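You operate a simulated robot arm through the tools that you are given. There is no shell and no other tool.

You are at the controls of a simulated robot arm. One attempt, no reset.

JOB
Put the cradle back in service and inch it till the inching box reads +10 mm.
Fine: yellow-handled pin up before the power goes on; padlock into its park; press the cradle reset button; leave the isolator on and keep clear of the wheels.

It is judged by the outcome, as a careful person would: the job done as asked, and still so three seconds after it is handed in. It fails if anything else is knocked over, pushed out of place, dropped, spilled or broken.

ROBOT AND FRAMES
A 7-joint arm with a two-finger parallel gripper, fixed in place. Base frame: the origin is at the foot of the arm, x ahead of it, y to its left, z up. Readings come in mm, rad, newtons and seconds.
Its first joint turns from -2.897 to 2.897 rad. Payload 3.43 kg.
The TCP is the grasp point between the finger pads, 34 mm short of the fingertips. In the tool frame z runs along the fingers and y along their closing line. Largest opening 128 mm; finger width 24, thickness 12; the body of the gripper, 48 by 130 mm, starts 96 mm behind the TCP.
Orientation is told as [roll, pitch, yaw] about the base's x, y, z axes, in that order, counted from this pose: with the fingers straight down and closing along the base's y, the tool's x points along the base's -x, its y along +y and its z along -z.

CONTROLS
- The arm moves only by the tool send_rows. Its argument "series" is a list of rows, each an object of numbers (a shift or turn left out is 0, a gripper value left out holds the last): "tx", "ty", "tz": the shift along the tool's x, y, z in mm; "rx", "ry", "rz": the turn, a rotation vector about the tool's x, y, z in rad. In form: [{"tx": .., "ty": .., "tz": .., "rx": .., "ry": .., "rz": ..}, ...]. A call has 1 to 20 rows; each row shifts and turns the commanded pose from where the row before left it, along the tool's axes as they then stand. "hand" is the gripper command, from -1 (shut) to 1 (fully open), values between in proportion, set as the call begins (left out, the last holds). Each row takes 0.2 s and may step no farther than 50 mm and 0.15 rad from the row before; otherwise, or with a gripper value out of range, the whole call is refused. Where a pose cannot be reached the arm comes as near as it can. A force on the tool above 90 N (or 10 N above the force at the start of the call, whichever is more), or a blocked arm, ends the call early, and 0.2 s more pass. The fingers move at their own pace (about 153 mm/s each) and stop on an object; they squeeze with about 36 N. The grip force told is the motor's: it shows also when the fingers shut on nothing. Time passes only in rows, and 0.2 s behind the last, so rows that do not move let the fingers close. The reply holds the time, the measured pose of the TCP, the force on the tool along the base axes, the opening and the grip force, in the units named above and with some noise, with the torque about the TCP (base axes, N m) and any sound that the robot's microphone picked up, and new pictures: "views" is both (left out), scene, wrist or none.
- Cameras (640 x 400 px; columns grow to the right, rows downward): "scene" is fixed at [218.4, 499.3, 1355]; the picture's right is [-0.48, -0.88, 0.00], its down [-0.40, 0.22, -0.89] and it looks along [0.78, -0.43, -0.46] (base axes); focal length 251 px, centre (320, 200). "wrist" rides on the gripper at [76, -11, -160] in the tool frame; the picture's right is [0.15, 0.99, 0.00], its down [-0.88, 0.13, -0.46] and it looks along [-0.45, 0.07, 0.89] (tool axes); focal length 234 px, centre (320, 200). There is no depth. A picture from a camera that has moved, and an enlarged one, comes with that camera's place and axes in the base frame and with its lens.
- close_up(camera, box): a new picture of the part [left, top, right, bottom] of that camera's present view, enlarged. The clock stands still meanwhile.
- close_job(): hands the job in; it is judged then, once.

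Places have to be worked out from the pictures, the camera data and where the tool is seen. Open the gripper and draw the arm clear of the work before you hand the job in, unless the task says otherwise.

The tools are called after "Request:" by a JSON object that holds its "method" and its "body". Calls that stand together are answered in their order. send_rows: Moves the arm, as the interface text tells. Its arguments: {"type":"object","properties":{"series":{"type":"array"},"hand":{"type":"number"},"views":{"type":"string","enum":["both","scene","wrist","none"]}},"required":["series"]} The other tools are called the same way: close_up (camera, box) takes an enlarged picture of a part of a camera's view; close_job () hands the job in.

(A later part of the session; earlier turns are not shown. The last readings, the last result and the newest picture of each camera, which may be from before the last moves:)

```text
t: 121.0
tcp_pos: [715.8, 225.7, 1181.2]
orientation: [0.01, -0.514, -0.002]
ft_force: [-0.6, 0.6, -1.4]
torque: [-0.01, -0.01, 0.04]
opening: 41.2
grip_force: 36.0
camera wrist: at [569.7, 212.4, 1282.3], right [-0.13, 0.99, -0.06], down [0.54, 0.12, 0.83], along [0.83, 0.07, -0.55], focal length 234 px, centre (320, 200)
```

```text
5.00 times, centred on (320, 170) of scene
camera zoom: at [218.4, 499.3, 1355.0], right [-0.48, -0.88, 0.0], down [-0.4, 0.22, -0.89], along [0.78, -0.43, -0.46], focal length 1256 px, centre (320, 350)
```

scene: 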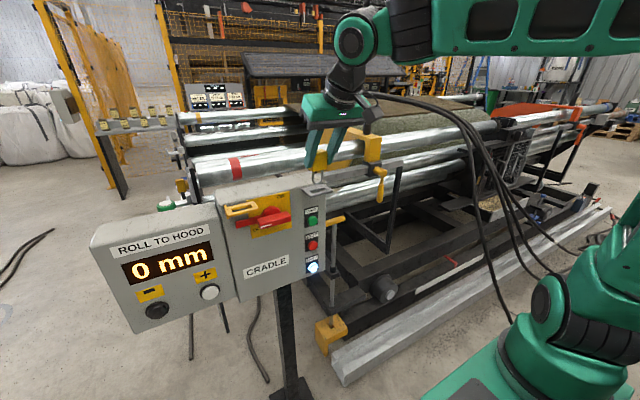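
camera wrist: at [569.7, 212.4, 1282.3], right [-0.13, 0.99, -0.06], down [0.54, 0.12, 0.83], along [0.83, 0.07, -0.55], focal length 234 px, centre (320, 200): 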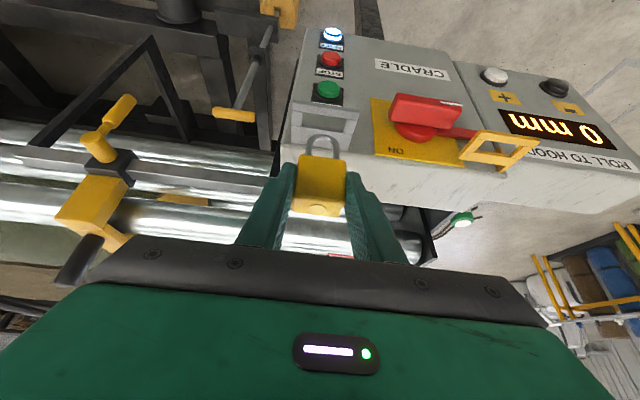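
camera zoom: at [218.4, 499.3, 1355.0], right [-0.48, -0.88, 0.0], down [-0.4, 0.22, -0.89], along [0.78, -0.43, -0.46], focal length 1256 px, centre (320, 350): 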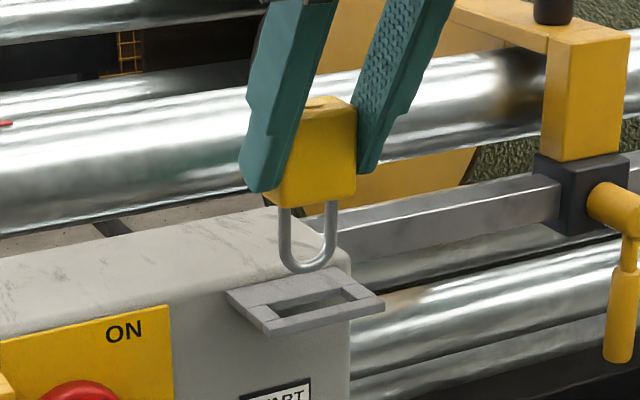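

I need a precise check of the shackle position over the park opening before lowering.

Request:
{"method": "close_up", "body": {"camera": "scene", "box": [296, 160, 346, 200]}}

Request:
{"method": "close_up", "body": {"camera": "wrist", "box": [270, 90, 380, 170]}}

Request:
{"method": "send_rows", "body": {"series": [{}, {}], "views": "none"}}

```text
10.00 times, centred on (321, 180) of scene
camera zoom: at [218.4, 499.3, 1355.0], right [-0.48, -0.88, 0.0], down [-0.4, 0.22, -0.89], along [0.78, -0.43, -0.46], focal length 2512 px, centre (310, 400)
```

zoom: 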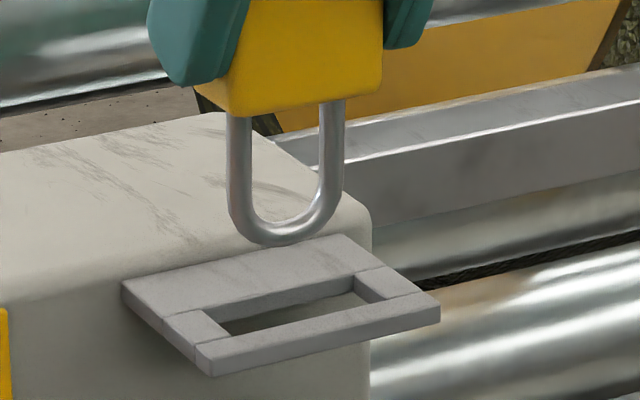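

```text
5.00 times, centred on (325, 130) of wrist
camera zoom: at [569.7, 212.4, 1282.3], right [-0.13, 0.99, -0.06], down [0.54, 0.12, 0.83], along [0.83, 0.07, -0.55], focal length 1171 px, centre (295, 550)
```

zoom: 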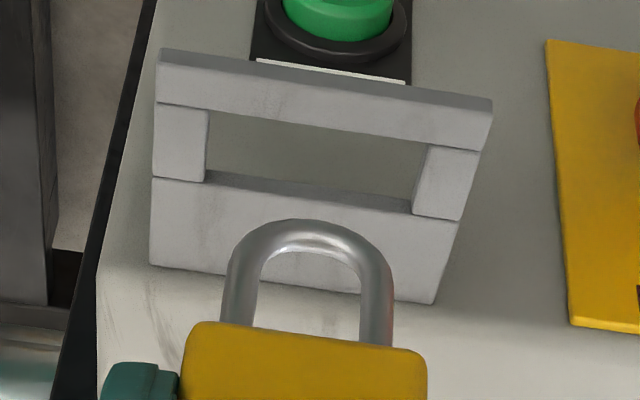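

```text
t: 121.6
tcp_pos: [714.8, 225.9, 1181.0]
orientation: [0.011, -0.516, -0.002]
ft_force: [-0.3, -0.1, -1.4]
torque: [-0.02, 0.08, -0.01]
opening: 41.3
grip_force: 36.2
```

By the wrist view, the shackle centre is about 1.5 mm too far forward in x and centred in y over the park opening, which agrees with the TCP readings. I correct −1.6 mm in x, lower 20 mm, and check.

Request:
{"method": "send_rows", "body": {"series": [{"tx": 1.39, "tz": -0.79}, {"tx": 4.92, "tz": 8.71}, {"tx": 4.92, "tz": 8.71}, {}], "views": "none"}}

Request:
{"method": "close_up", "body": {"camera": "scene", "box": [296, 160, 346, 200]}}

Request:
{"method": "close_up", "body": {"camera": "wrist", "box": [270, 90, 380, 170]}}

```text
t: 122.6
tcp_pos: [712.0, 227.8, 1161.4]
orientation: [0.011, -0.515, -0.004]
ft_force: [-0.3, -0.4, -1.2]
torque: [0.02, 0.03, -0.02]
opening: 41.0
grip_force: 35.9
```

```text
10.00 times, centred on (321, 180) of scene
camera zoom: at [218.4, 499.3, 1355.0], right [-0.48, -0.88, 0.0], down [-0.4, 0.22, -0.89], along [0.78, -0.43, -0.46], focal length 2512 px, centre (310, 400)
```

zoom: 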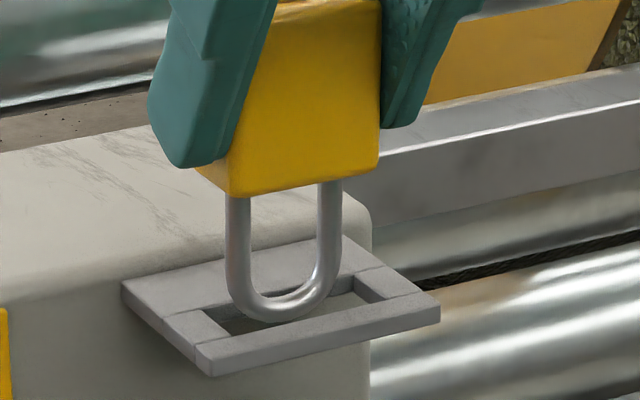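

```text
5.00 times, centred on (325, 130) of wrist
camera zoom: at [568.4, 213.7, 1262.4], right [-0.13, 0.99, -0.06], down [0.54, 0.12, 0.83], along [0.83, 0.07, -0.55], focal length 1171 px, centre (295, 550)
```

zoom: 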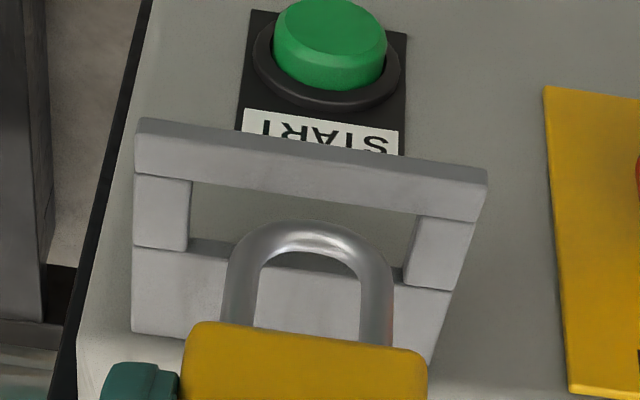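

The shackle is entering the park opening. I nudge −2 mm in y and +1 mm in x, and keep lowering slowly while watching the force.

Request:
{"method": "send_rows", "body": {"series": [{"ty": -2, "tx": -0.87, "tz": 0.49}, {"tx": 2.46, "tz": 4.36}, {"tx": 2.46, "tz": 4.36}, {"tx": 2.46, "tz": 4.36}, {}], "views": "none"}}

Request:
{"method": "close_up", "body": {"camera": "scene", "box": [296, 165, 346, 205]}}

Request:
{"method": "close_up", "body": {"camera": "wrist", "box": [270, 90, 380, 170]}}

```text
t: 123.8
tcp_pos: [716.0, 225.0, 1146.0]
orientation: [0.009, -0.513, -0.002]
ft_force: [0.4, -0.9, -1.4]
torque: [0.0, 0.01, 0.06]
opening: 41.2
grip_force: 36.1
```

```text
10.00 times, centred on (321, 185) of scene
camera zoom: at [218.4, 499.3, 1355.0], right [-0.48, -0.88, 0.0], down [-0.4, 0.22, -0.89], along [0.78, -0.43, -0.46], focal length 2512 px, centre (310, 350)
```

zoom: 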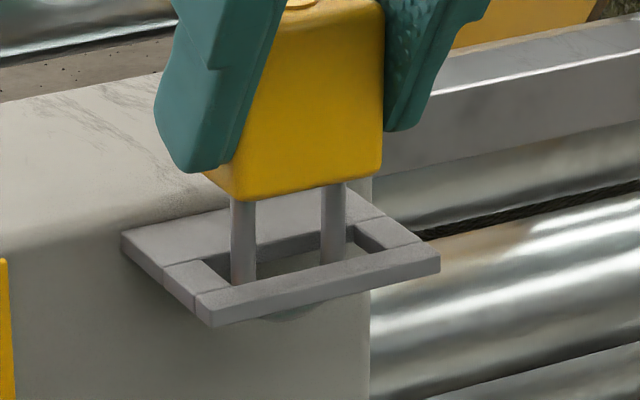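

```text
5.00 times, centred on (325, 130) of wrist
camera zoom: at [570.6, 211.4, 1247.1], right [-0.13, 0.99, -0.06], down [0.54, 0.12, 0.83], along [0.83, 0.07, -0.55], focal length 1171 px, centre (295, 550)
```

zoom: 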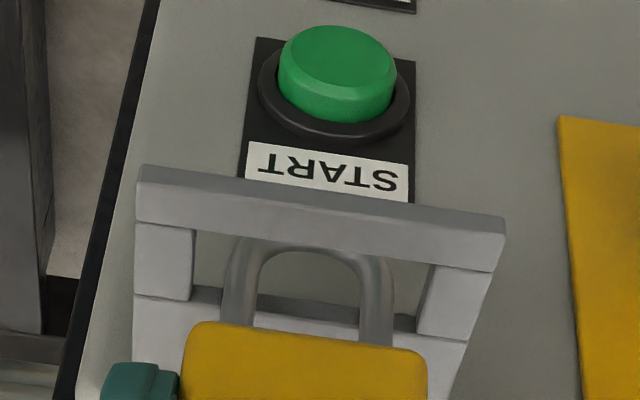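

The shackle legs are inside the opening. I take a couple of extra readings to average out the noise on x before the last 20 mm.

Request:
{"method": "send_rows", "body": {"series": [{}], "views": "none"}}

Request:
{"method": "send_rows", "body": {"series": [{}], "views": "none"}}

Request:
{"method": "send_rows", "body": {"series": [{}], "views": "none"}}

```text
t: 124.2
tcp_pos: [714.8, 224.4, 1145.9]
orientation: [0.01, -0.514, -0.002]
ft_force: [-0.2, 0.7, -1.8]
torque: [-0.01, 0.04, 0.03]
opening: 41.4
grip_force: 36.8
```

```text
t: 124.6
tcp_pos: [716.6, 224.3, 1146.1]
orientation: [0.009, -0.513, -0.003]
ft_force: [-0.3, 0.4, -1.7]
torque: [0.0, 0.02, -0.05]
opening: 41.4
grip_force: 35.7
```

```text
t: 125.0
tcp_pos: [714.6, 225.8, 1145.4]
orientation: [0.011, -0.513, 0.0]
ft_force: [-0.1, 0.3, -0.6]
torque: [-0.01, 0.0, -0.02]
opening: 41.3
grip_force: 35.8
```

The reported camera position is noise-free, so I compare with it. Relative to the hasp grip, the hand is +2.4 mm in x, −191.4 in y and +20.2 in z. I correct x by −2.1 and lower 12 mm, then re-check.

Request:
{"method": "send_rows", "body": {"series": [{"tx": 1.83, "tz": -1.03}, {"tx": 2.95, "tz": 5.22}, {"tx": 2.95, "tz": 5.22}, {}], "views": "wrist"}}

```text
t: 126.0
tcp_pos: [713.7, 225.5, 1132.8]
orientation: [0.011, -0.514, -0.001]
ft_force: [0.3, -0.2, -0.6]
torque: [0.01, 0.05, -0.02]
opening: 41.2
grip_force: 36.2
camera wrist: at [568.4, 212.2, 1234.4], right [-0.13, 0.99, -0.06], down [0.54, 0.12, 0.83], along [0.83, 0.07, -0.55], focal length 234 px, centre (320, 200)
```

wrist: 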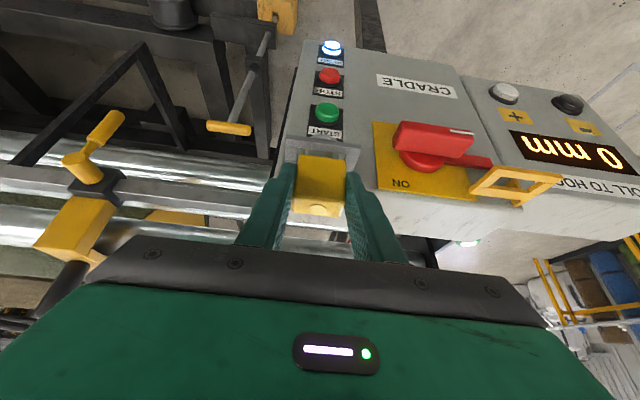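

Now x is +0.2 mm, y −190.6, and 7.5 mm remain to go. I lower gently until it seats.

Request:
{"method": "send_rows", "body": {"series": [{"tx": 1.23, "tz": 2.18}, {"tx": 1.23, "tz": 2.18}, {"tx": 0.98, "tz": 1.74}, {}], "views": "wrist"}}

Request:
{"method": "close_up", "body": {"camera": "scene", "box": [296, 165, 346, 205]}}

```text
t: 127.0
tcp_pos: [713.2, 225.4, 1127.1]
orientation: [0.01, -0.513, -0.001]
ft_force: [-1.4, -0.2, -1.5]
torque: [-0.06, 0.03, 0.03]
opening: 41.3
grip_force: 36.0
camera wrist: at [568.3, 212.0, 1227.4], right [-0.13, 0.99, -0.06], down [0.54, 0.12, 0.83], along [0.83, 0.07, -0.55], focal length 234 px, centre (320, 200)
```

wrist: 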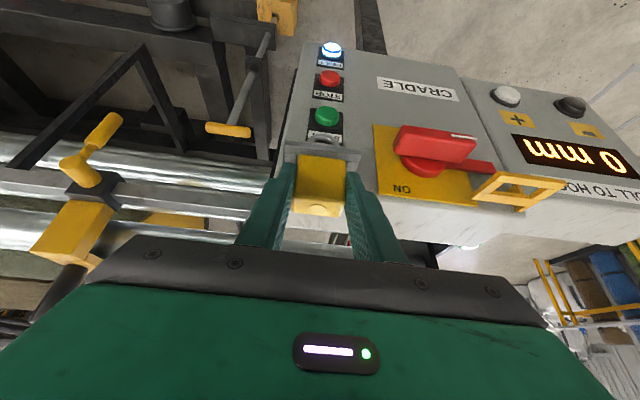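

```text
10.00 times, centred on (321, 185) of scene
camera zoom: at [218.4, 499.3, 1355.0], right [-0.48, -0.88, 0.0], down [-0.4, 0.22, -0.89], along [0.78, -0.43, -0.46], focal length 2512 px, centre (310, 350)
```

zoom: 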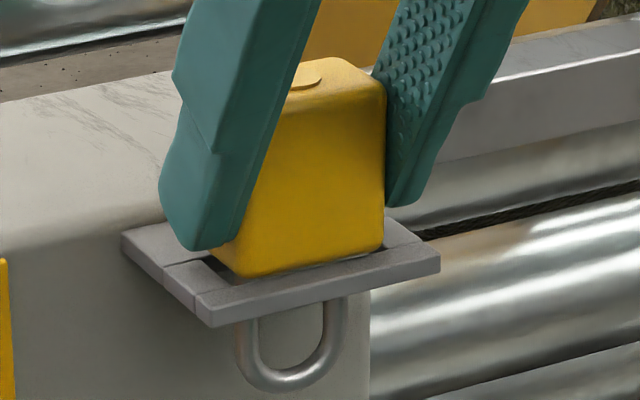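

The padlock body is seated on the park frame with the shackle hanging through it. I take up the last half millimetre and open the fingers a little to release it.

Request:
{"method": "send_rows", "body": {"series": [{"tx": 0.3, "tz": 0.52}, {}], "views": "none"}}

Request:
{"method": "send_rows", "body": {"series": [{}, {}, {}], "hand": 0.0, "views": "wrist"}}

Request:
{"method": "close_up", "body": {"camera": "scene", "box": [296, 165, 346, 205]}}

```text
t: 127.6
tcp_pos: [713.2, 225.2, 1125.5]
orientation: [0.011, -0.511, -0.004]
ft_force: [0.1, -0.2, -0.2]
torque: [0.01, 0.03, 0.0]
opening: 41.2
grip_force: 36.4
```

```text
t: 128.4
tcp_pos: [713.7, 224.1, 1125.3]
orientation: [0.011, -0.514, -0.001]
ft_force: [0.0, 0.4, 0.0]
torque: [0.02, 0.01, 0.03]
opening: 64.0
grip_force: 0.0
camera wrist: at [568.2, 212.0, 1227.1], right [-0.13, 0.99, -0.06], down [0.54, 0.12, 0.83], along [0.83, 0.07, -0.55], focal length 234 px, centre (320, 200)
```

wrist: 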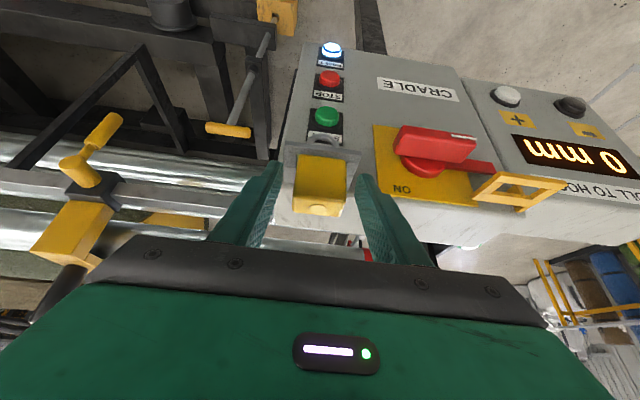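

```text
10.00 times, centred on (321, 185) of scene
camera zoom: at [218.4, 499.3, 1355.0], right [-0.48, -0.88, 0.0], down [-0.4, 0.22, -0.89], along [0.78, -0.43, -0.46], focal length 2512 px, centre (310, 350)
```

zoom: 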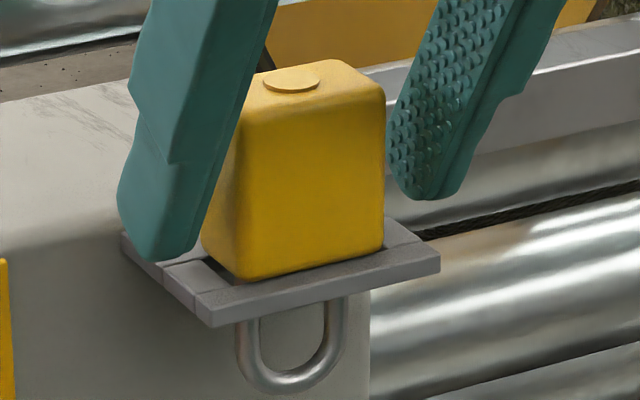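

The padlock is parked upright with its shackle through the park. I withdraw up and back along the tool axis, clear of it.

Request:
{"method": "send_rows", "body": {"series": [{"tz": -15}, {"tz": -25}, {"tz": -30}, {"tz": -20}, {}]}}

Request:
{"method": "close_up", "body": {"camera": "scene", "box": [210, 165, 350, 275]}}

Request:
{"method": "close_up", "body": {"camera": "wrist", "box": [280, 20, 600, 230]}}

```text
t: 129.6
tcp_pos: [667.3, 223.0, 1206.2]
orientation: [0.012, -0.515, -0.003]
ft_force: [0.2, 0.8, 0.2]
torque: [0.0, -0.01, -0.03]
opening: 63.9
grip_force: 0.0
camera wrist: at [522.4, 210.1, 1307.1], right [-0.13, 0.99, -0.06], down [0.54, 0.12, 0.83], along [0.83, 0.07, -0.55], focal length 234 px, centre (320, 200)
```

scene: 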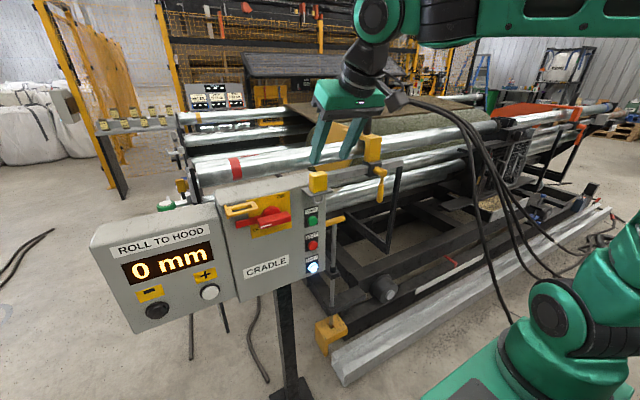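
wrist: 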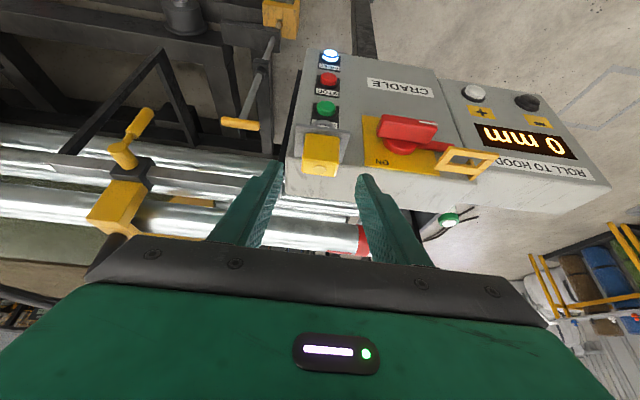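

```text
3.64 times, centred on (280, 220) of scene
camera zoom: at [218.4, 499.3, 1355.0], right [-0.48, -0.88, 0.0], down [-0.4, 0.22, -0.89], along [0.78, -0.43, -0.46], focal length 914 px, centre (466, 127)
```

zoom: 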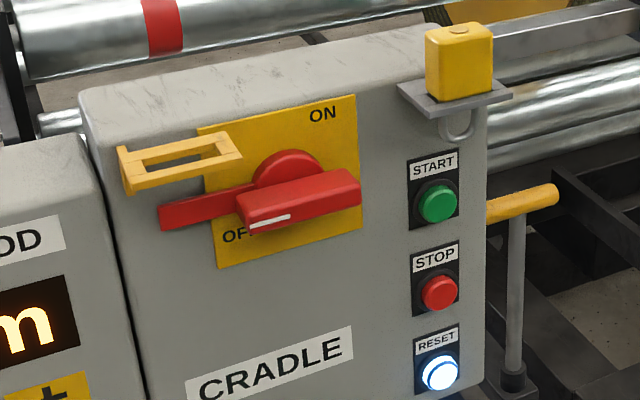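

```text
1.90 times, centred on (440, 125) of wrist
camera zoom: at [522.4, 210.1, 1307.1], right [-0.13, 0.99, -0.06], down [0.54, 0.12, 0.83], along [0.83, 0.07, -0.55], focal length 446 px, centre (91, 343)
```

zoom: 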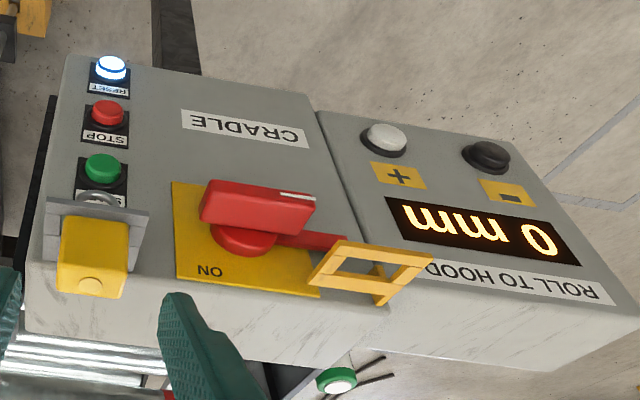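

The padlock is parked and stable, and the pin is still up. Measuring the isolator from both cameras gives an axis at y≈346, z≈1035. The handle bar is horizontal, y 304–388, z 1021–1048, with its front at x≈719. I'll turn it clockwise by pushing its right end down with closed fingers, away from the yellow frame. First I close the fingers and go to a pre-push point above the right end.

Request:
{"method": "send_rows", "body": {"series": [{"ty": 30}, {"ty": 30}, {"ty": 31}, {}], "hand": -1, "views": "wrist"}}

```text
t: 130.6
tcp_pos: [670.3, 315.6, 1206.9]
orientation: [0.01, -0.513, -0.004]
ft_force: [0.5, -0.5, -0.8]
torque: [-0.02, 0.04, -0.02]
opening: 0.0
grip_force: 33.2
camera wrist: at [524.1, 301.9, 1307.3], right [-0.13, 0.99, -0.06], down [0.54, 0.12, 0.83], along [0.83, 0.07, -0.55], focal length 234 px, centre (320, 200)
```

wrist: 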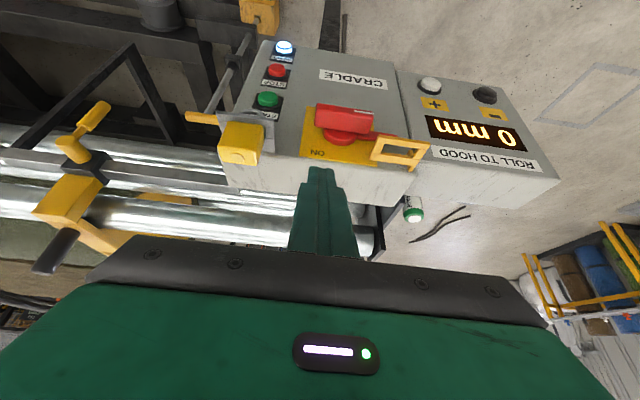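

Request:
{"method": "send_rows", "body": {"series": [{"tx": 14.9, "tz": 34.5, "ty": -0.4}, {"tx": 14.9, "tz": 34.5, "ty": -0.4}, {"tx": 14.9, "tz": 34.5, "ty": -0.4}, {}]}}

Request:
{"method": "close_up", "body": {"camera": "wrist", "box": [220, 60, 480, 220]}}

Request:
{"method": "close_up", "body": {"camera": "scene", "box": [210, 150, 340, 250]}}

```text
t: 131.6
tcp_pos: [678.1, 313.8, 1092.8]
orientation: [0.01, -0.514, -0.002]
ft_force: [0.6, 0.2, -0.8]
torque: [0.0, -0.02, 0.04]
opening: 0.0
grip_force: 32.9
camera wrist: at [533.1, 300.2, 1193.8], right [-0.13, 0.99, -0.06], down [0.54, 0.12, 0.83], along [0.83, 0.07, -0.55], focal length 234 px, centre (320, 200)
```

scene: 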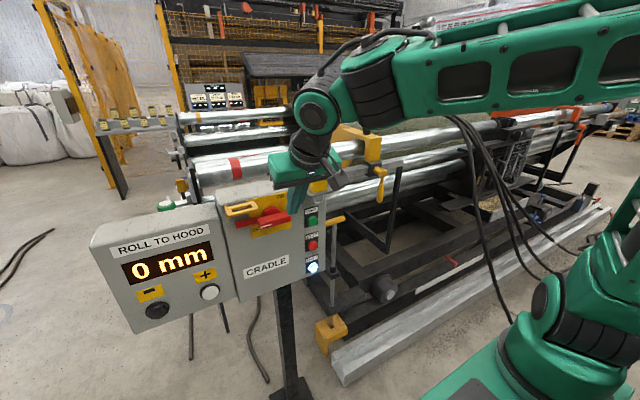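
wrist: 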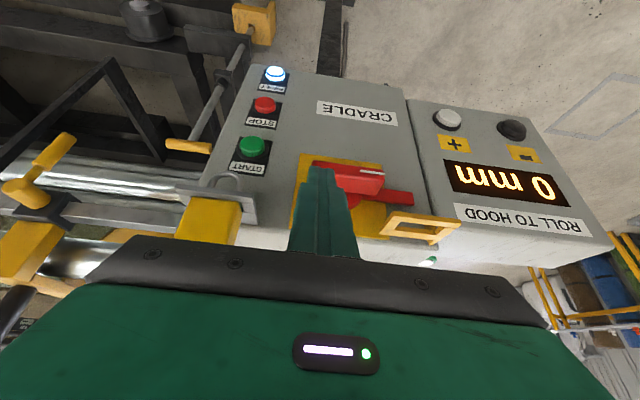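

```text
2.46 times, centred on (350, 140) of wrist
camera zoom: at [533.1, 300.2, 1193.8], right [-0.13, 0.99, -0.06], down [0.54, 0.12, 0.83], along [0.83, 0.07, -0.55], focal length 576 px, centre (246, 348)
```

zoom: 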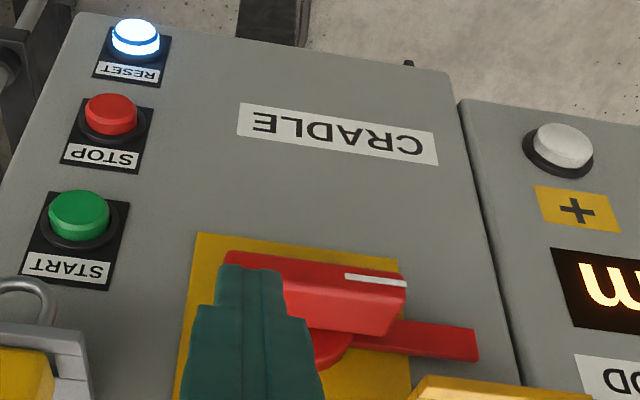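

```text
4.00 times, centred on (275, 200) of scene
camera zoom: at [218.4, 499.3, 1355.0], right [-0.48, -0.88, 0.0], down [-0.4, 0.22, -0.89], along [0.78, -0.43, -0.46], focal length 1005 px, centre (500, 200)
```

zoom: 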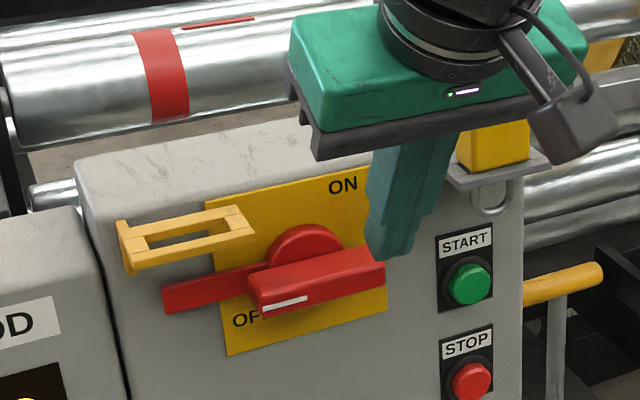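

The closed fingertip is just in front of and above the bar's right end, as planned. I move forward over it, then press down in small steps while watching the force.

Request:
{"method": "send_rows", "body": {"series": [{"tx": -11.5, "tz": 5.4, "ty": 0.3}, {"tx": -11.4, "tz": 5.3, "ty": 0.3}, {}], "views": "wrist"}}

Request:
{"method": "close_up", "body": {"camera": "scene", "box": [235, 170, 335, 250]}}

```text
t: 132.4
tcp_pos: [704.2, 313.9, 1094.1]
orientation: [0.011, -0.513, -0.005]
ft_force: [0.0, 0.3, -1.3]
torque: [0.0, -0.01, -0.02]
opening: 0.0
grip_force: 33.1
camera wrist: at [559.1, 300.9, 1196.9], right [-0.13, 0.99, -0.06], down [0.54, 0.12, 0.83], along [0.83, 0.07, -0.55], focal length 234 px, centre (320, 200)
```

wrist: 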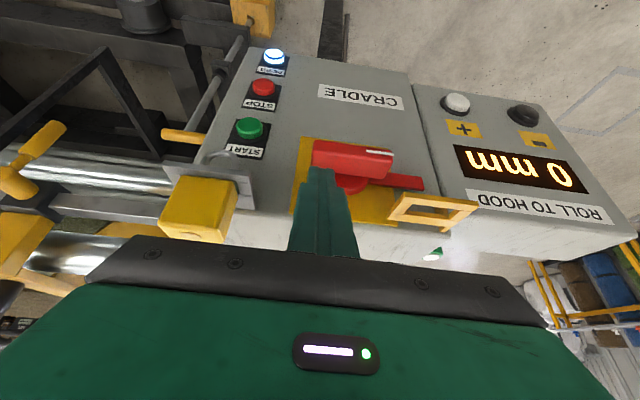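

```text
5.00 times, centred on (285, 210) of scene
camera zoom: at [218.4, 499.3, 1355.0], right [-0.48, -0.88, 0.0], down [-0.4, 0.22, -0.89], along [0.78, -0.43, -0.46], focal length 1256 px, centre (495, 150)
```

zoom: 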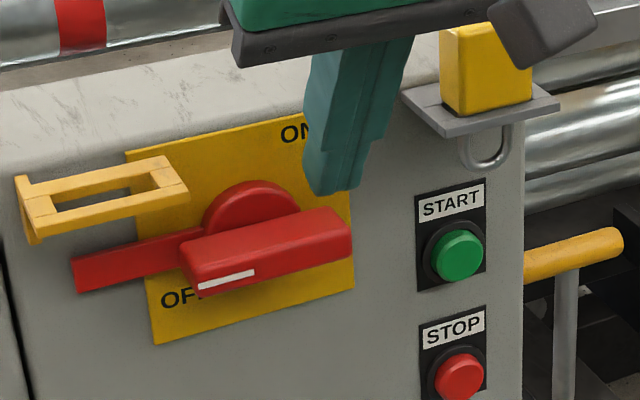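

Request:
{"method": "send_rows", "body": {"series": [{"tx": 2.6, "tz": 4.6}, {"tx": 2.6, "tz": 4.6}, {"tx": 2.6, "tz": 4.6}, {"tx": 1.96, "tz": 3.48}, {"tx": 1.96, "tz": 3.48}, {}], "views": "wrist"}}

Request:
{"method": "close_up", "body": {"camera": "scene", "box": [235, 170, 335, 250]}}

```text
t: 133.8
tcp_pos: [706.6, 310.0, 1074.4]
orientation: [0.031, -0.506, -0.021]
ft_force: [-0.3, 0.8, 0.7]
torque: [0.05, 0.01, 0.03]
opening: 0.2
grip_force: 33.8
camera wrist: at [562.9, 296.1, 1176.7], right [-0.12, 0.99, -0.04], down [0.55, 0.11, 0.83], along [0.83, 0.08, -0.56], focal length 234 px, centre (320, 200)
```

wrist: 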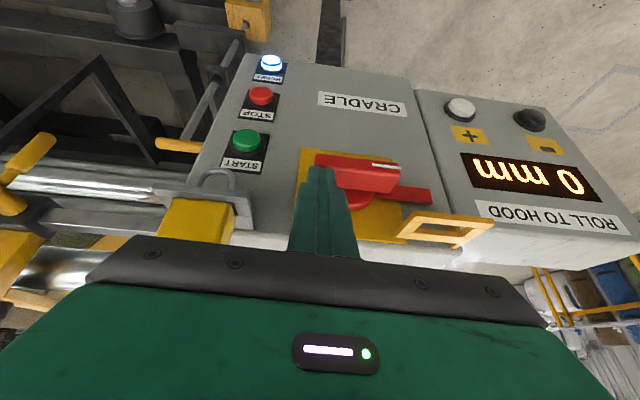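

```text
5.00 times, centred on (285, 210) of scene
camera zoom: at [218.4, 499.3, 1355.0], right [-0.48, -0.88, 0.0], down [-0.4, 0.22, -0.89], along [0.78, -0.43, -0.46], focal length 1256 px, centre (495, 150)
```

zoom: 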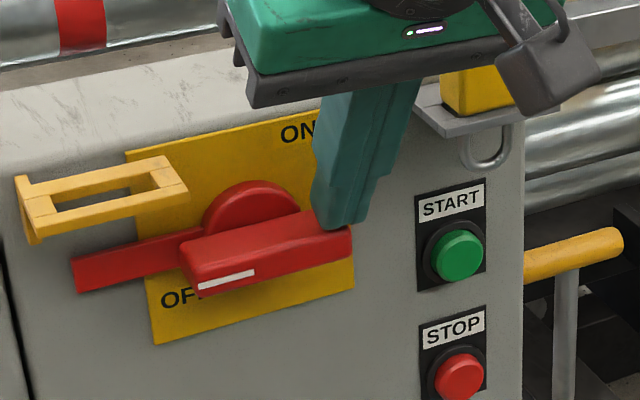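

Contact is just starting and the pose has drifted about 4 mm in y. I correct y and yaw, and continue pressing down slowly.

Request:
{"method": "send_rows", "body": {"series": [{"ty": 4, "rx": 0.02, "rz": -0.015, "tx": 2, "tz": -1}, {"tx": 1.96, "tz": 3.48}, {"tx": 1.96, "tz": 3.48}, {"tx": 1.96, "tz": 3.48}, {}], "views": "wrist"}}

Request:
{"method": "close_up", "body": {"camera": "scene", "box": [235, 170, 335, 250]}}

```text
t: 135.0
tcp_pos: [707.1, 310.9, 1064.7]
orientation: [0.011, -0.503, -0.012]
ft_force: [-5.7, 0.8, 2.1]
torque: [0.06, 0.21, 0.06]
opening: 0.0
grip_force: 33.2
camera wrist: at [562.3, 298.7, 1167.4], right [-0.12, 0.99, -0.06], down [0.55, 0.12, 0.83], along [0.82, 0.07, -0.56], focal length 234 px, centre (320, 200)
```

wrist: 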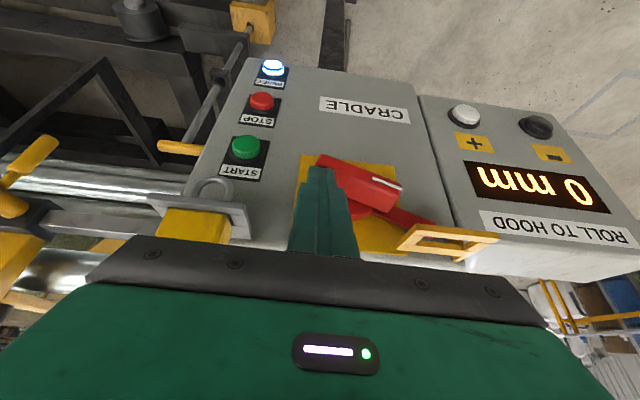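

```text
5.00 times, centred on (285, 210) of scene
camera zoom: at [218.4, 499.3, 1355.0], right [-0.48, -0.88, 0.0], down [-0.4, 0.22, -0.89], along [0.78, -0.43, -0.46], focal length 1256 px, centre (495, 150)
```

zoom: 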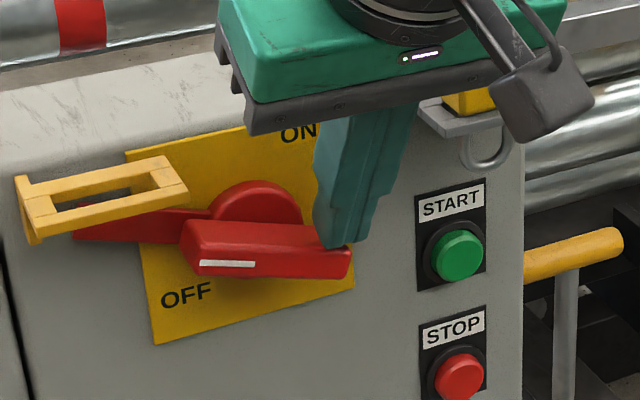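

The handle is turning clockwise with only a few newtons, and the red tab swings up behind the yellow frame. I keep pressing down.

Request:
{"method": "send_rows", "body": {"series": [{"tx": 2.4, "tz": 3.48, "ty": 0.4}, {"tx": 2.2, "tz": 3.48, "ty": 0.4}, {"tx": 1.96, "tz": 3.48, "ty": 0.4}, {"tx": 1.96, "tz": 3.48, "ty": 0.4}, {"tx": 1.96, "tz": 3.48, "ty": 0.4}, {}], "views": "wrist"}}

Request:
{"method": "close_up", "body": {"camera": "scene", "box": [235, 170, 335, 250]}}

```text
t: 136.4
tcp_pos: [701.0, 318.4, 1041.4]
orientation: [-0.007, -0.51, 0.009]
ft_force: [0.6, -0.4, 0.2]
torque: [-0.02, 0.03, 0.01]
opening: 0.0
grip_force: 33.2
camera wrist: at [556.2, 306.9, 1142.1], right [-0.13, 0.99, -0.08], down [0.55, 0.14, 0.83], along [0.83, 0.07, -0.56], focal length 234 px, centre (320, 200)
```

wrist: 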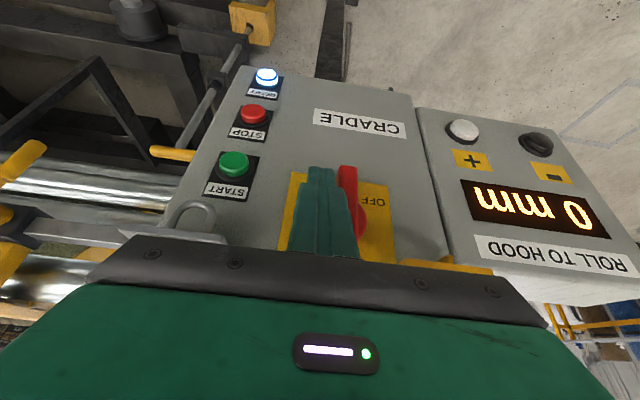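

```text
5.00 times, centred on (285, 210) of scene
camera zoom: at [218.4, 499.3, 1355.0], right [-0.48, -0.88, 0.0], down [-0.4, 0.22, -0.89], along [0.78, -0.43, -0.46], focal length 1256 px, centre (495, 150)
```

zoom: 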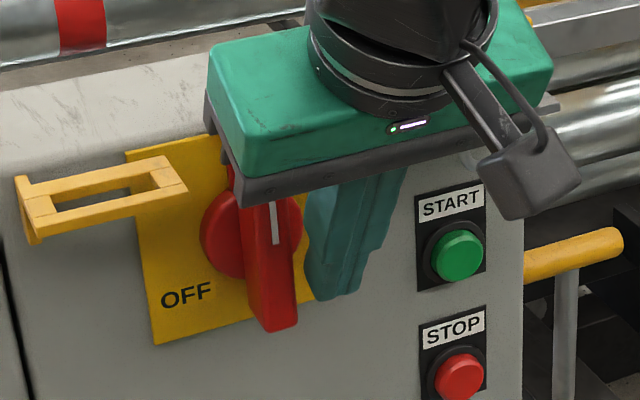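

The handle has snapped to vertical with the white mark up, towards ON, and the force is back to zero. I back away from it and check it from both cameras.

Request:
{"method": "send_rows", "body": {"series": [{"tx": 17, "tz": -10}, {"tx": 17, "tz": -20}, {"tx": 10, "tz": -10}, {}]}}

Request:
{"method": "close_up", "body": {"camera": "wrist", "box": [220, 60, 560, 260]}}

Request:
{"method": "close_up", "body": {"camera": "scene", "box": [210, 165, 350, 275]}}

```text
t: 137.4
tcp_pos: [646.1, 315.3, 1054.6]
orientation: [0.0, -0.504, 0.0]
ft_force: [0.0, 0.5, -0.2]
torque: [-0.02, 0.0, 0.01]
opening: 0.3
grip_force: 32.9
camera wrist: at [502.0, 303.8, 1157.1], right [-0.13, 0.99, -0.07], down [0.55, 0.13, 0.82], along [0.82, 0.07, -0.56], focal length 234 px, centre (320, 200)
```

scene: 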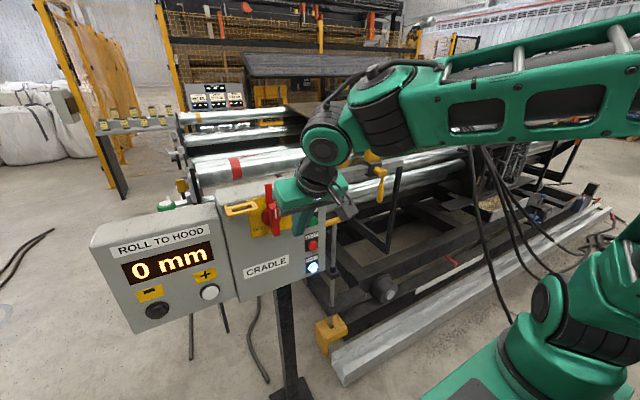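
wrist: 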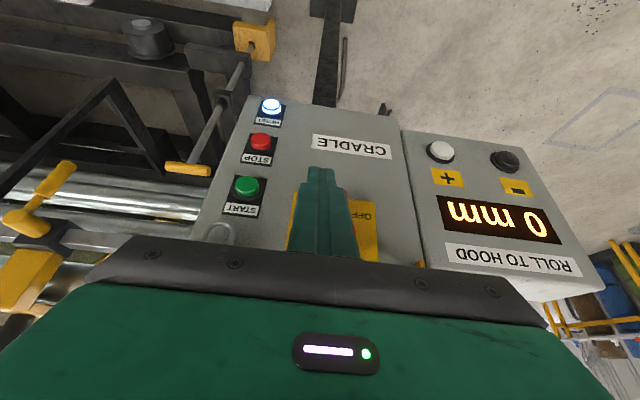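

```text
1.88 times, centred on (390, 160) of wrist
camera zoom: at [502.0, 303.8, 1157.1], right [-0.13, 0.99, -0.07], down [0.55, 0.13, 0.82], along [0.82, 0.07, -0.56], focal length 441 px, centre (188, 275)
```

zoom: 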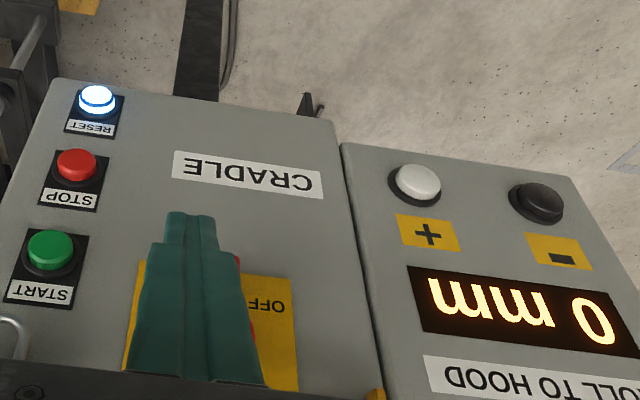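

```text
3.64 times, centred on (280, 220) of scene
camera zoom: at [218.4, 499.3, 1355.0], right [-0.48, -0.88, 0.0], down [-0.4, 0.22, -0.89], along [0.78, -0.43, -0.46], focal length 914 px, centre (466, 127)
```

zoom: 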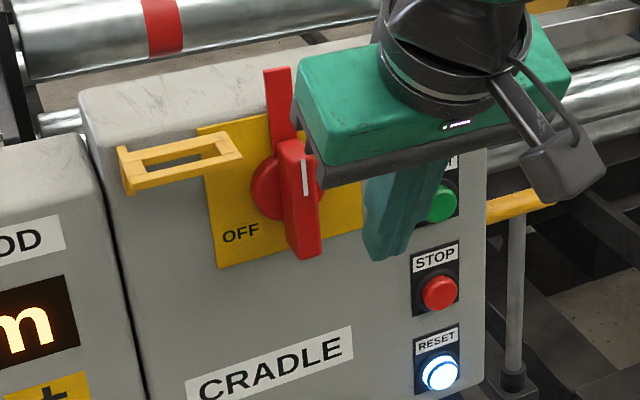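

The isolator is ON: the handle is vertical and the tab points up. RESET is still lit, at about (745, 233, 818). I move right to y≈232 at a safe distance, then lower in front of RESET.

Request:
{"method": "send_rows", "body": {"series": [{"ty": -28}, {"ty": -28}, {"ty": -27}, {}], "views": "none"}}

Request:
{"method": "send_rows", "body": {"series": [{"tx": 14.8, "tz": 26.1}, {"tx": 14.8, "tz": 26.1}, {"tx": 14.8, "tz": 26.1}, {}], "views": "scene"}}

```text
t: 138.4
tcp_pos: [644.2, 236.0, 1054.1]
orientation: [-0.018, -0.516, 0.016]
ft_force: [0.3, 0.4, 0.1]
torque: [0.01, 0.03, 0.01]
opening: 0.0
grip_force: 33.2
```

```text
t: 139.4
tcp_pos: [646.1, 235.8, 962.3]
orientation: [-0.016, -0.51, 0.012]
ft_force: [-0.2, -0.5, 0.0]
torque: [0.01, 0.0, -0.01]
opening: 0.0
grip_force: 32.8
```

scene: 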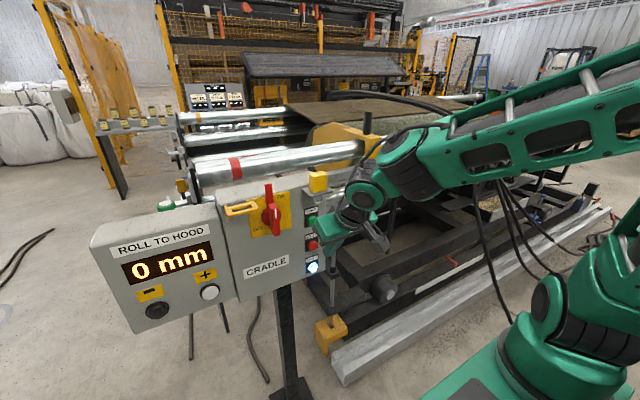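

Request:
{"method": "send_rows", "body": {"series": [{"tx": 14.4, "tz": 25.5}, {"tx": 14.4, "tz": 25.5}, {"tx": 14.4, "tz": 25.5}, {"tx": 14, "tz": 25}, {}]}}

Request:
{"method": "close_up", "body": {"camera": "wrist", "box": [220, 60, 480, 260]}}

Request:
{"method": "close_up", "body": {"camera": "scene", "box": [280, 200, 380, 290]}}

```text
t: 140.6
tcp_pos: [643.7, 235.1, 846.4]
orientation: [-0.017, -0.514, 0.016]
ft_force: [0.1, -0.6, 0.0]
torque: [0.01, 0.0, 0.05]
opening: 0.2
grip_force: 33.0
camera wrist: at [498.9, 222.7, 947.4], right [-0.13, 0.99, -0.09], down [0.54, 0.15, 0.83], along [0.83, 0.06, -0.56], focal length 234 px, centre (320, 200)
```

scene: 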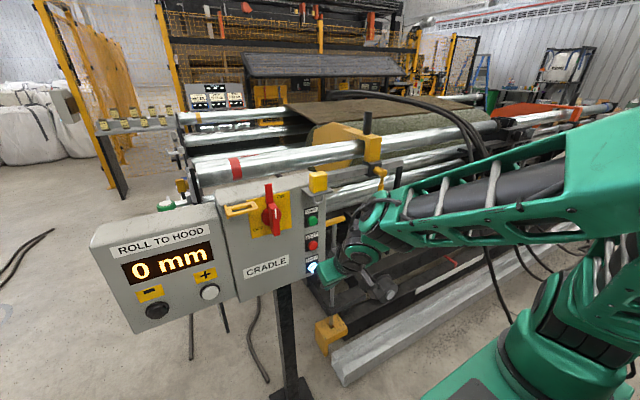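
wrist: 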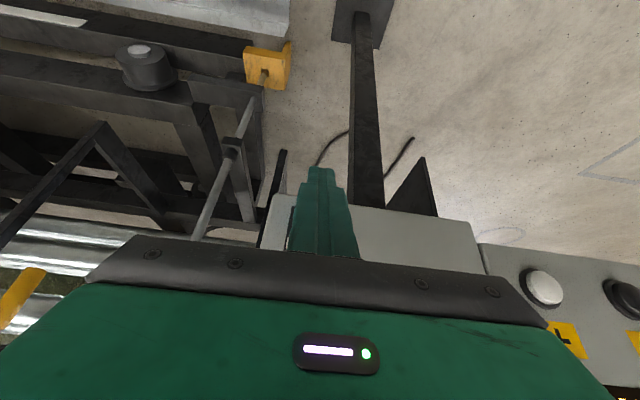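

```text
2.00 times, centred on (350, 160) of wrist
camera zoom: at [498.9, 222.7, 947.4], right [-0.13, 0.99, -0.09], down [0.54, 0.15, 0.83], along [0.83, 0.06, -0.56], focal length 468 px, centre (260, 280)
```

zoom: 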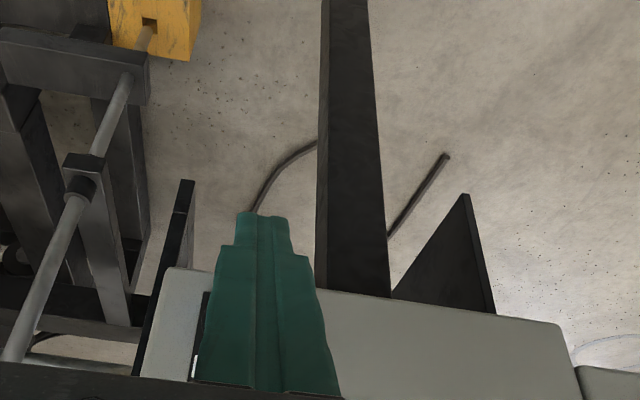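

```text
4.44 times, centred on (330, 245) of scene
camera zoom: at [218.4, 499.3, 1355.0], right [-0.48, -0.88, 0.0], down [-0.4, 0.22, -0.89], along [0.78, -0.43, -0.46], focal length 1116 px, centre (276, 0)
```

zoom: 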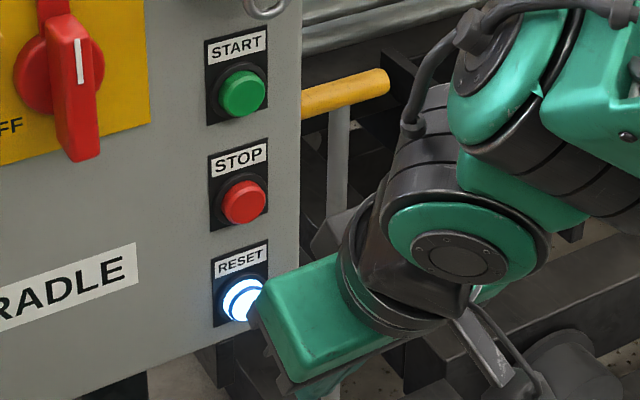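

The fingertip corner is at about (671,236,823), in front of RESET. I move forward to just short of the button, then press in small steps.

Request:
{"method": "send_rows", "body": {"series": [{"tx": -20, "tz": 12.4, "ty": -1.2}, {"tx": -20, "tz": 12.4, "ty": -1.2}, {"tx": -17, "tz": 11, "ty": -1.1}, {}], "views": "wrist"}}

Request:
{"method": "close_up", "body": {"camera": "scene", "box": [280, 200, 380, 290]}}

```text
t: 141.6
tcp_pos: [710.3, 228.9, 844.3]
orientation: [-0.018, -0.512, 0.016]
ft_force: [0.0, -0.3, 0.2]
torque: [0.01, -0.01, 0.03]
opening: 0.2
grip_force: 33.7
camera wrist: at [565.4, 218.6, 944.7], right [-0.13, 0.99, -0.09], down [0.54, 0.15, 0.83], along [0.83, 0.06, -0.55], focal length 234 px, centre (320, 200)
```

wrist: 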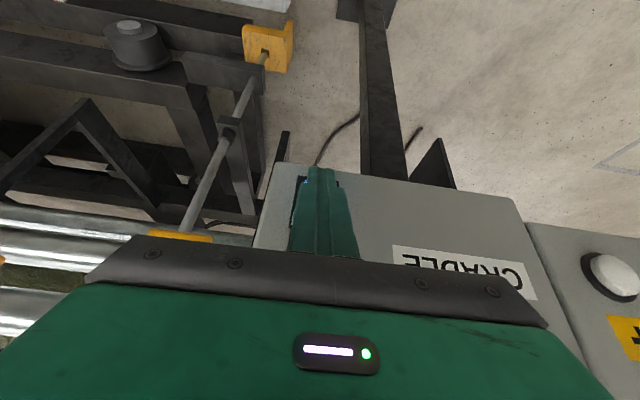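

```text
4.44 times, centred on (330, 245) of scene
camera zoom: at [218.4, 499.3, 1355.0], right [-0.48, -0.88, 0.0], down [-0.4, 0.22, -0.89], along [0.78, -0.43, -0.46], focal length 1116 px, centre (276, 0)
```

zoom: 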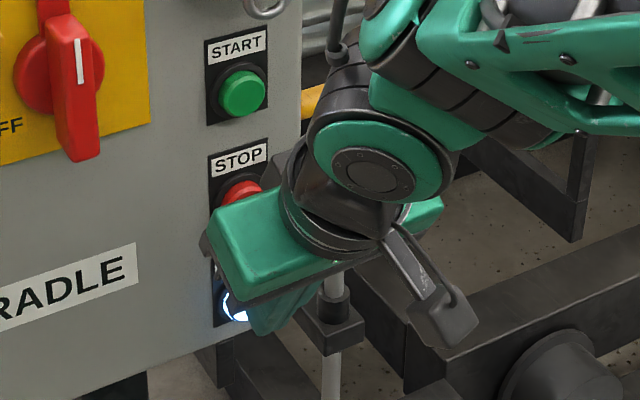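

The tip is about 5 mm short of the button. I press forward in 3 mm steps.

Request:
{"method": "send_rows", "body": {"series": [{"tx": -2.61, "tz": 1.48}, {"tx": -2.61, "tz": 1.48}, {"tx": -2.61, "tz": 1.48}, {}], "views": "scene"}}

Request:
{"method": "close_up", "body": {"camera": "scene", "box": [280, 200, 380, 290]}}

```text
t: 142.6
tcp_pos: [719.5, 229.6, 842.6]
orientation: [-0.019, -0.514, 0.016]
ft_force: [0.1, 0.2, -0.1]
torque: [-0.02, 0.01, -0.02]
opening: 0.1
grip_force: 33.3
```

scene: 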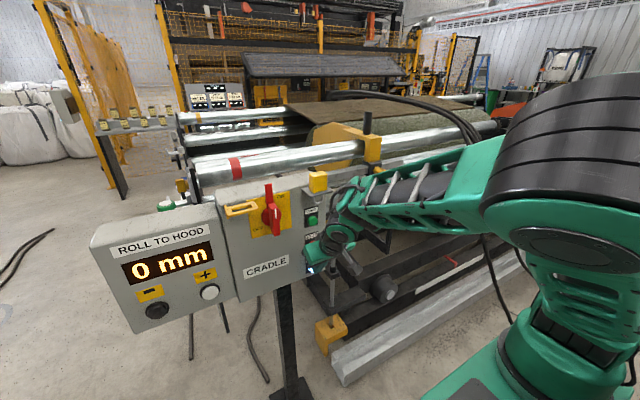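

```text
4.44 times, centred on (330, 245) of scene
camera zoom: at [218.4, 499.3, 1355.0], right [-0.48, -0.88, 0.0], down [-0.4, 0.22, -0.89], along [0.78, -0.43, -0.46], focal length 1116 px, centre (276, 0)
```

zoom: 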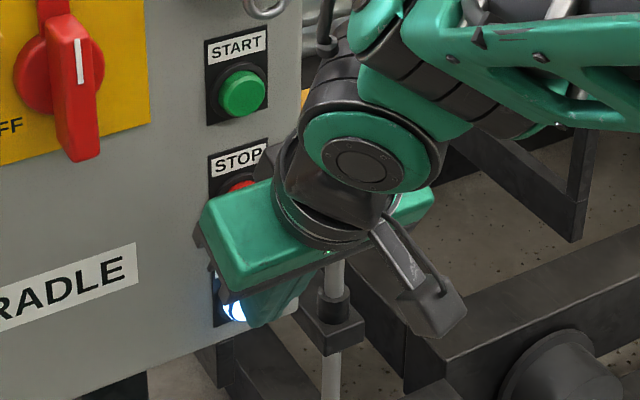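

Request:
{"method": "send_rows", "body": {"series": [{"tx": -2.61, "tz": 1.48}, {"tx": -2.61, "tz": 1.48}, {}], "views": "wrist"}}

Request:
{"method": "close_up", "body": {"camera": "scene", "box": [280, 200, 380, 290]}}

```text
t: 143.4
tcp_pos: [724.1, 230.1, 842.9]
orientation: [-0.02, -0.514, 0.015]
ft_force: [-6.0, -1.3, -0.7]
torque: [-0.05, 0.17, -0.03]
opening: 0.1
grip_force: 32.6
heard: click
camera wrist: at [579.5, 218.5, 944.2], right [-0.13, 0.99, -0.09], down [0.54, 0.15, 0.83], along [0.83, 0.06, -0.56], focal length 234 px, centre (320, 200)
```

wrist: 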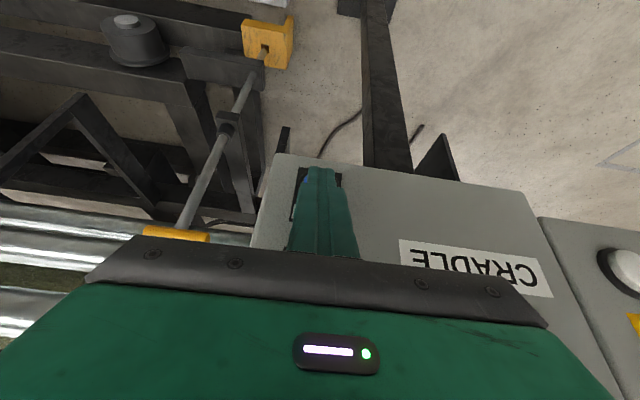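

```text
4.44 times, centred on (330, 245) of scene
camera zoom: at [218.4, 499.3, 1355.0], right [-0.48, -0.88, 0.0], down [-0.4, 0.22, -0.89], along [0.78, -0.43, -0.46], focal length 1116 px, centre (276, 0)
```

zoom: 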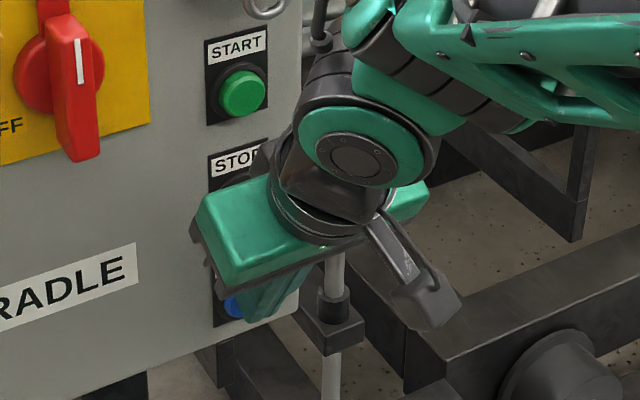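

I heard a click at −6 N and the RESET lamp went out. I retreat from the button and check the panel.

Request:
{"method": "send_rows", "body": {"series": [{"tx": 26, "tz": -14.8}, {"tx": 35, "tz": -20}, {"tx": 15, "tz": -15}, {}]}}

Request:
{"method": "close_up", "body": {"camera": "scene", "box": [80, 160, 340, 340]}}

Request:
{"method": "close_up", "body": {"camera": "scene", "box": [280, 200, 380, 290]}}

```text
t: 144.6
tcp_pos: [663.0, 166.8, 851.4]
orientation: [-0.034, -0.526, -0.13]
ft_force: [-1.3, 1.7, -0.5]
torque: [-0.15, -0.1, -0.07]
opening: 0.0
grip_force: 33.3
stopped in row 4: the arm was blocked; the commanded pose is now the measured one
camera wrist: at [516.6, 180.3, 950.7], right [0.02, 0.99, -0.1], down [0.55, 0.08, 0.83], along [0.84, -0.08, -0.54], focal length 234 px, centre (320, 200)
```

scene: 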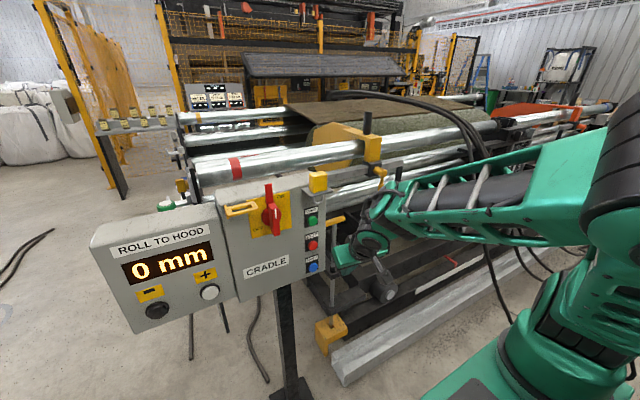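
wrist: 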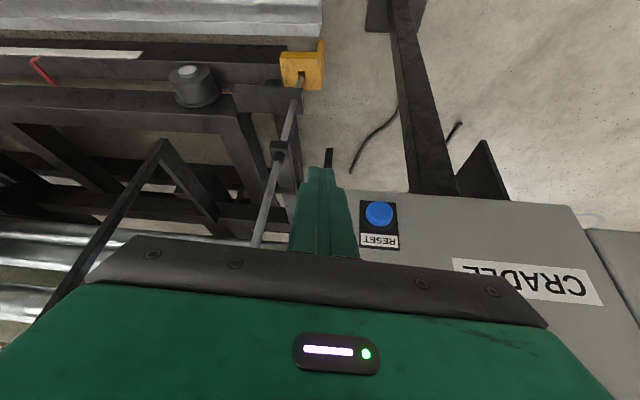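

```text
2.22 times, centred on (210, 250) of scene
camera zoom: at [218.4, 499.3, 1355.0], right [-0.48, -0.88, 0.0], down [-0.4, 0.22, -0.89], along [0.78, -0.43, -0.46], focal length 558 px, centre (564, 89)
```

zoom: 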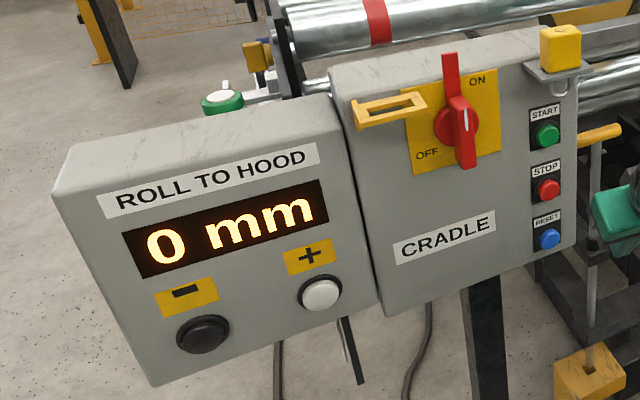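

```text
4.44 times, centred on (330, 245) of scene
camera zoom: at [218.4, 499.3, 1355.0], right [-0.48, -0.88, 0.0], down [-0.4, 0.22, -0.89], along [0.78, -0.43, -0.46], focal length 1116 px, centre (276, 0)
```

zoom: 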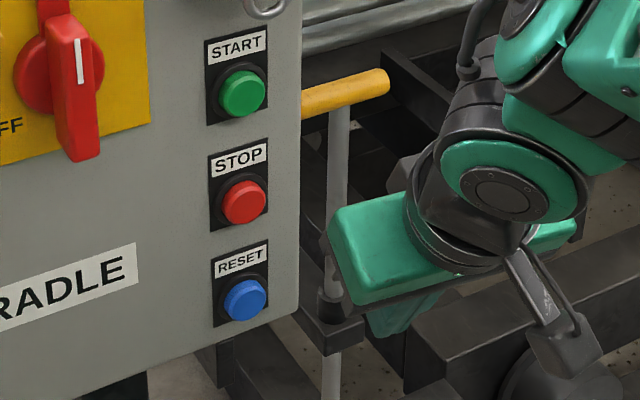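

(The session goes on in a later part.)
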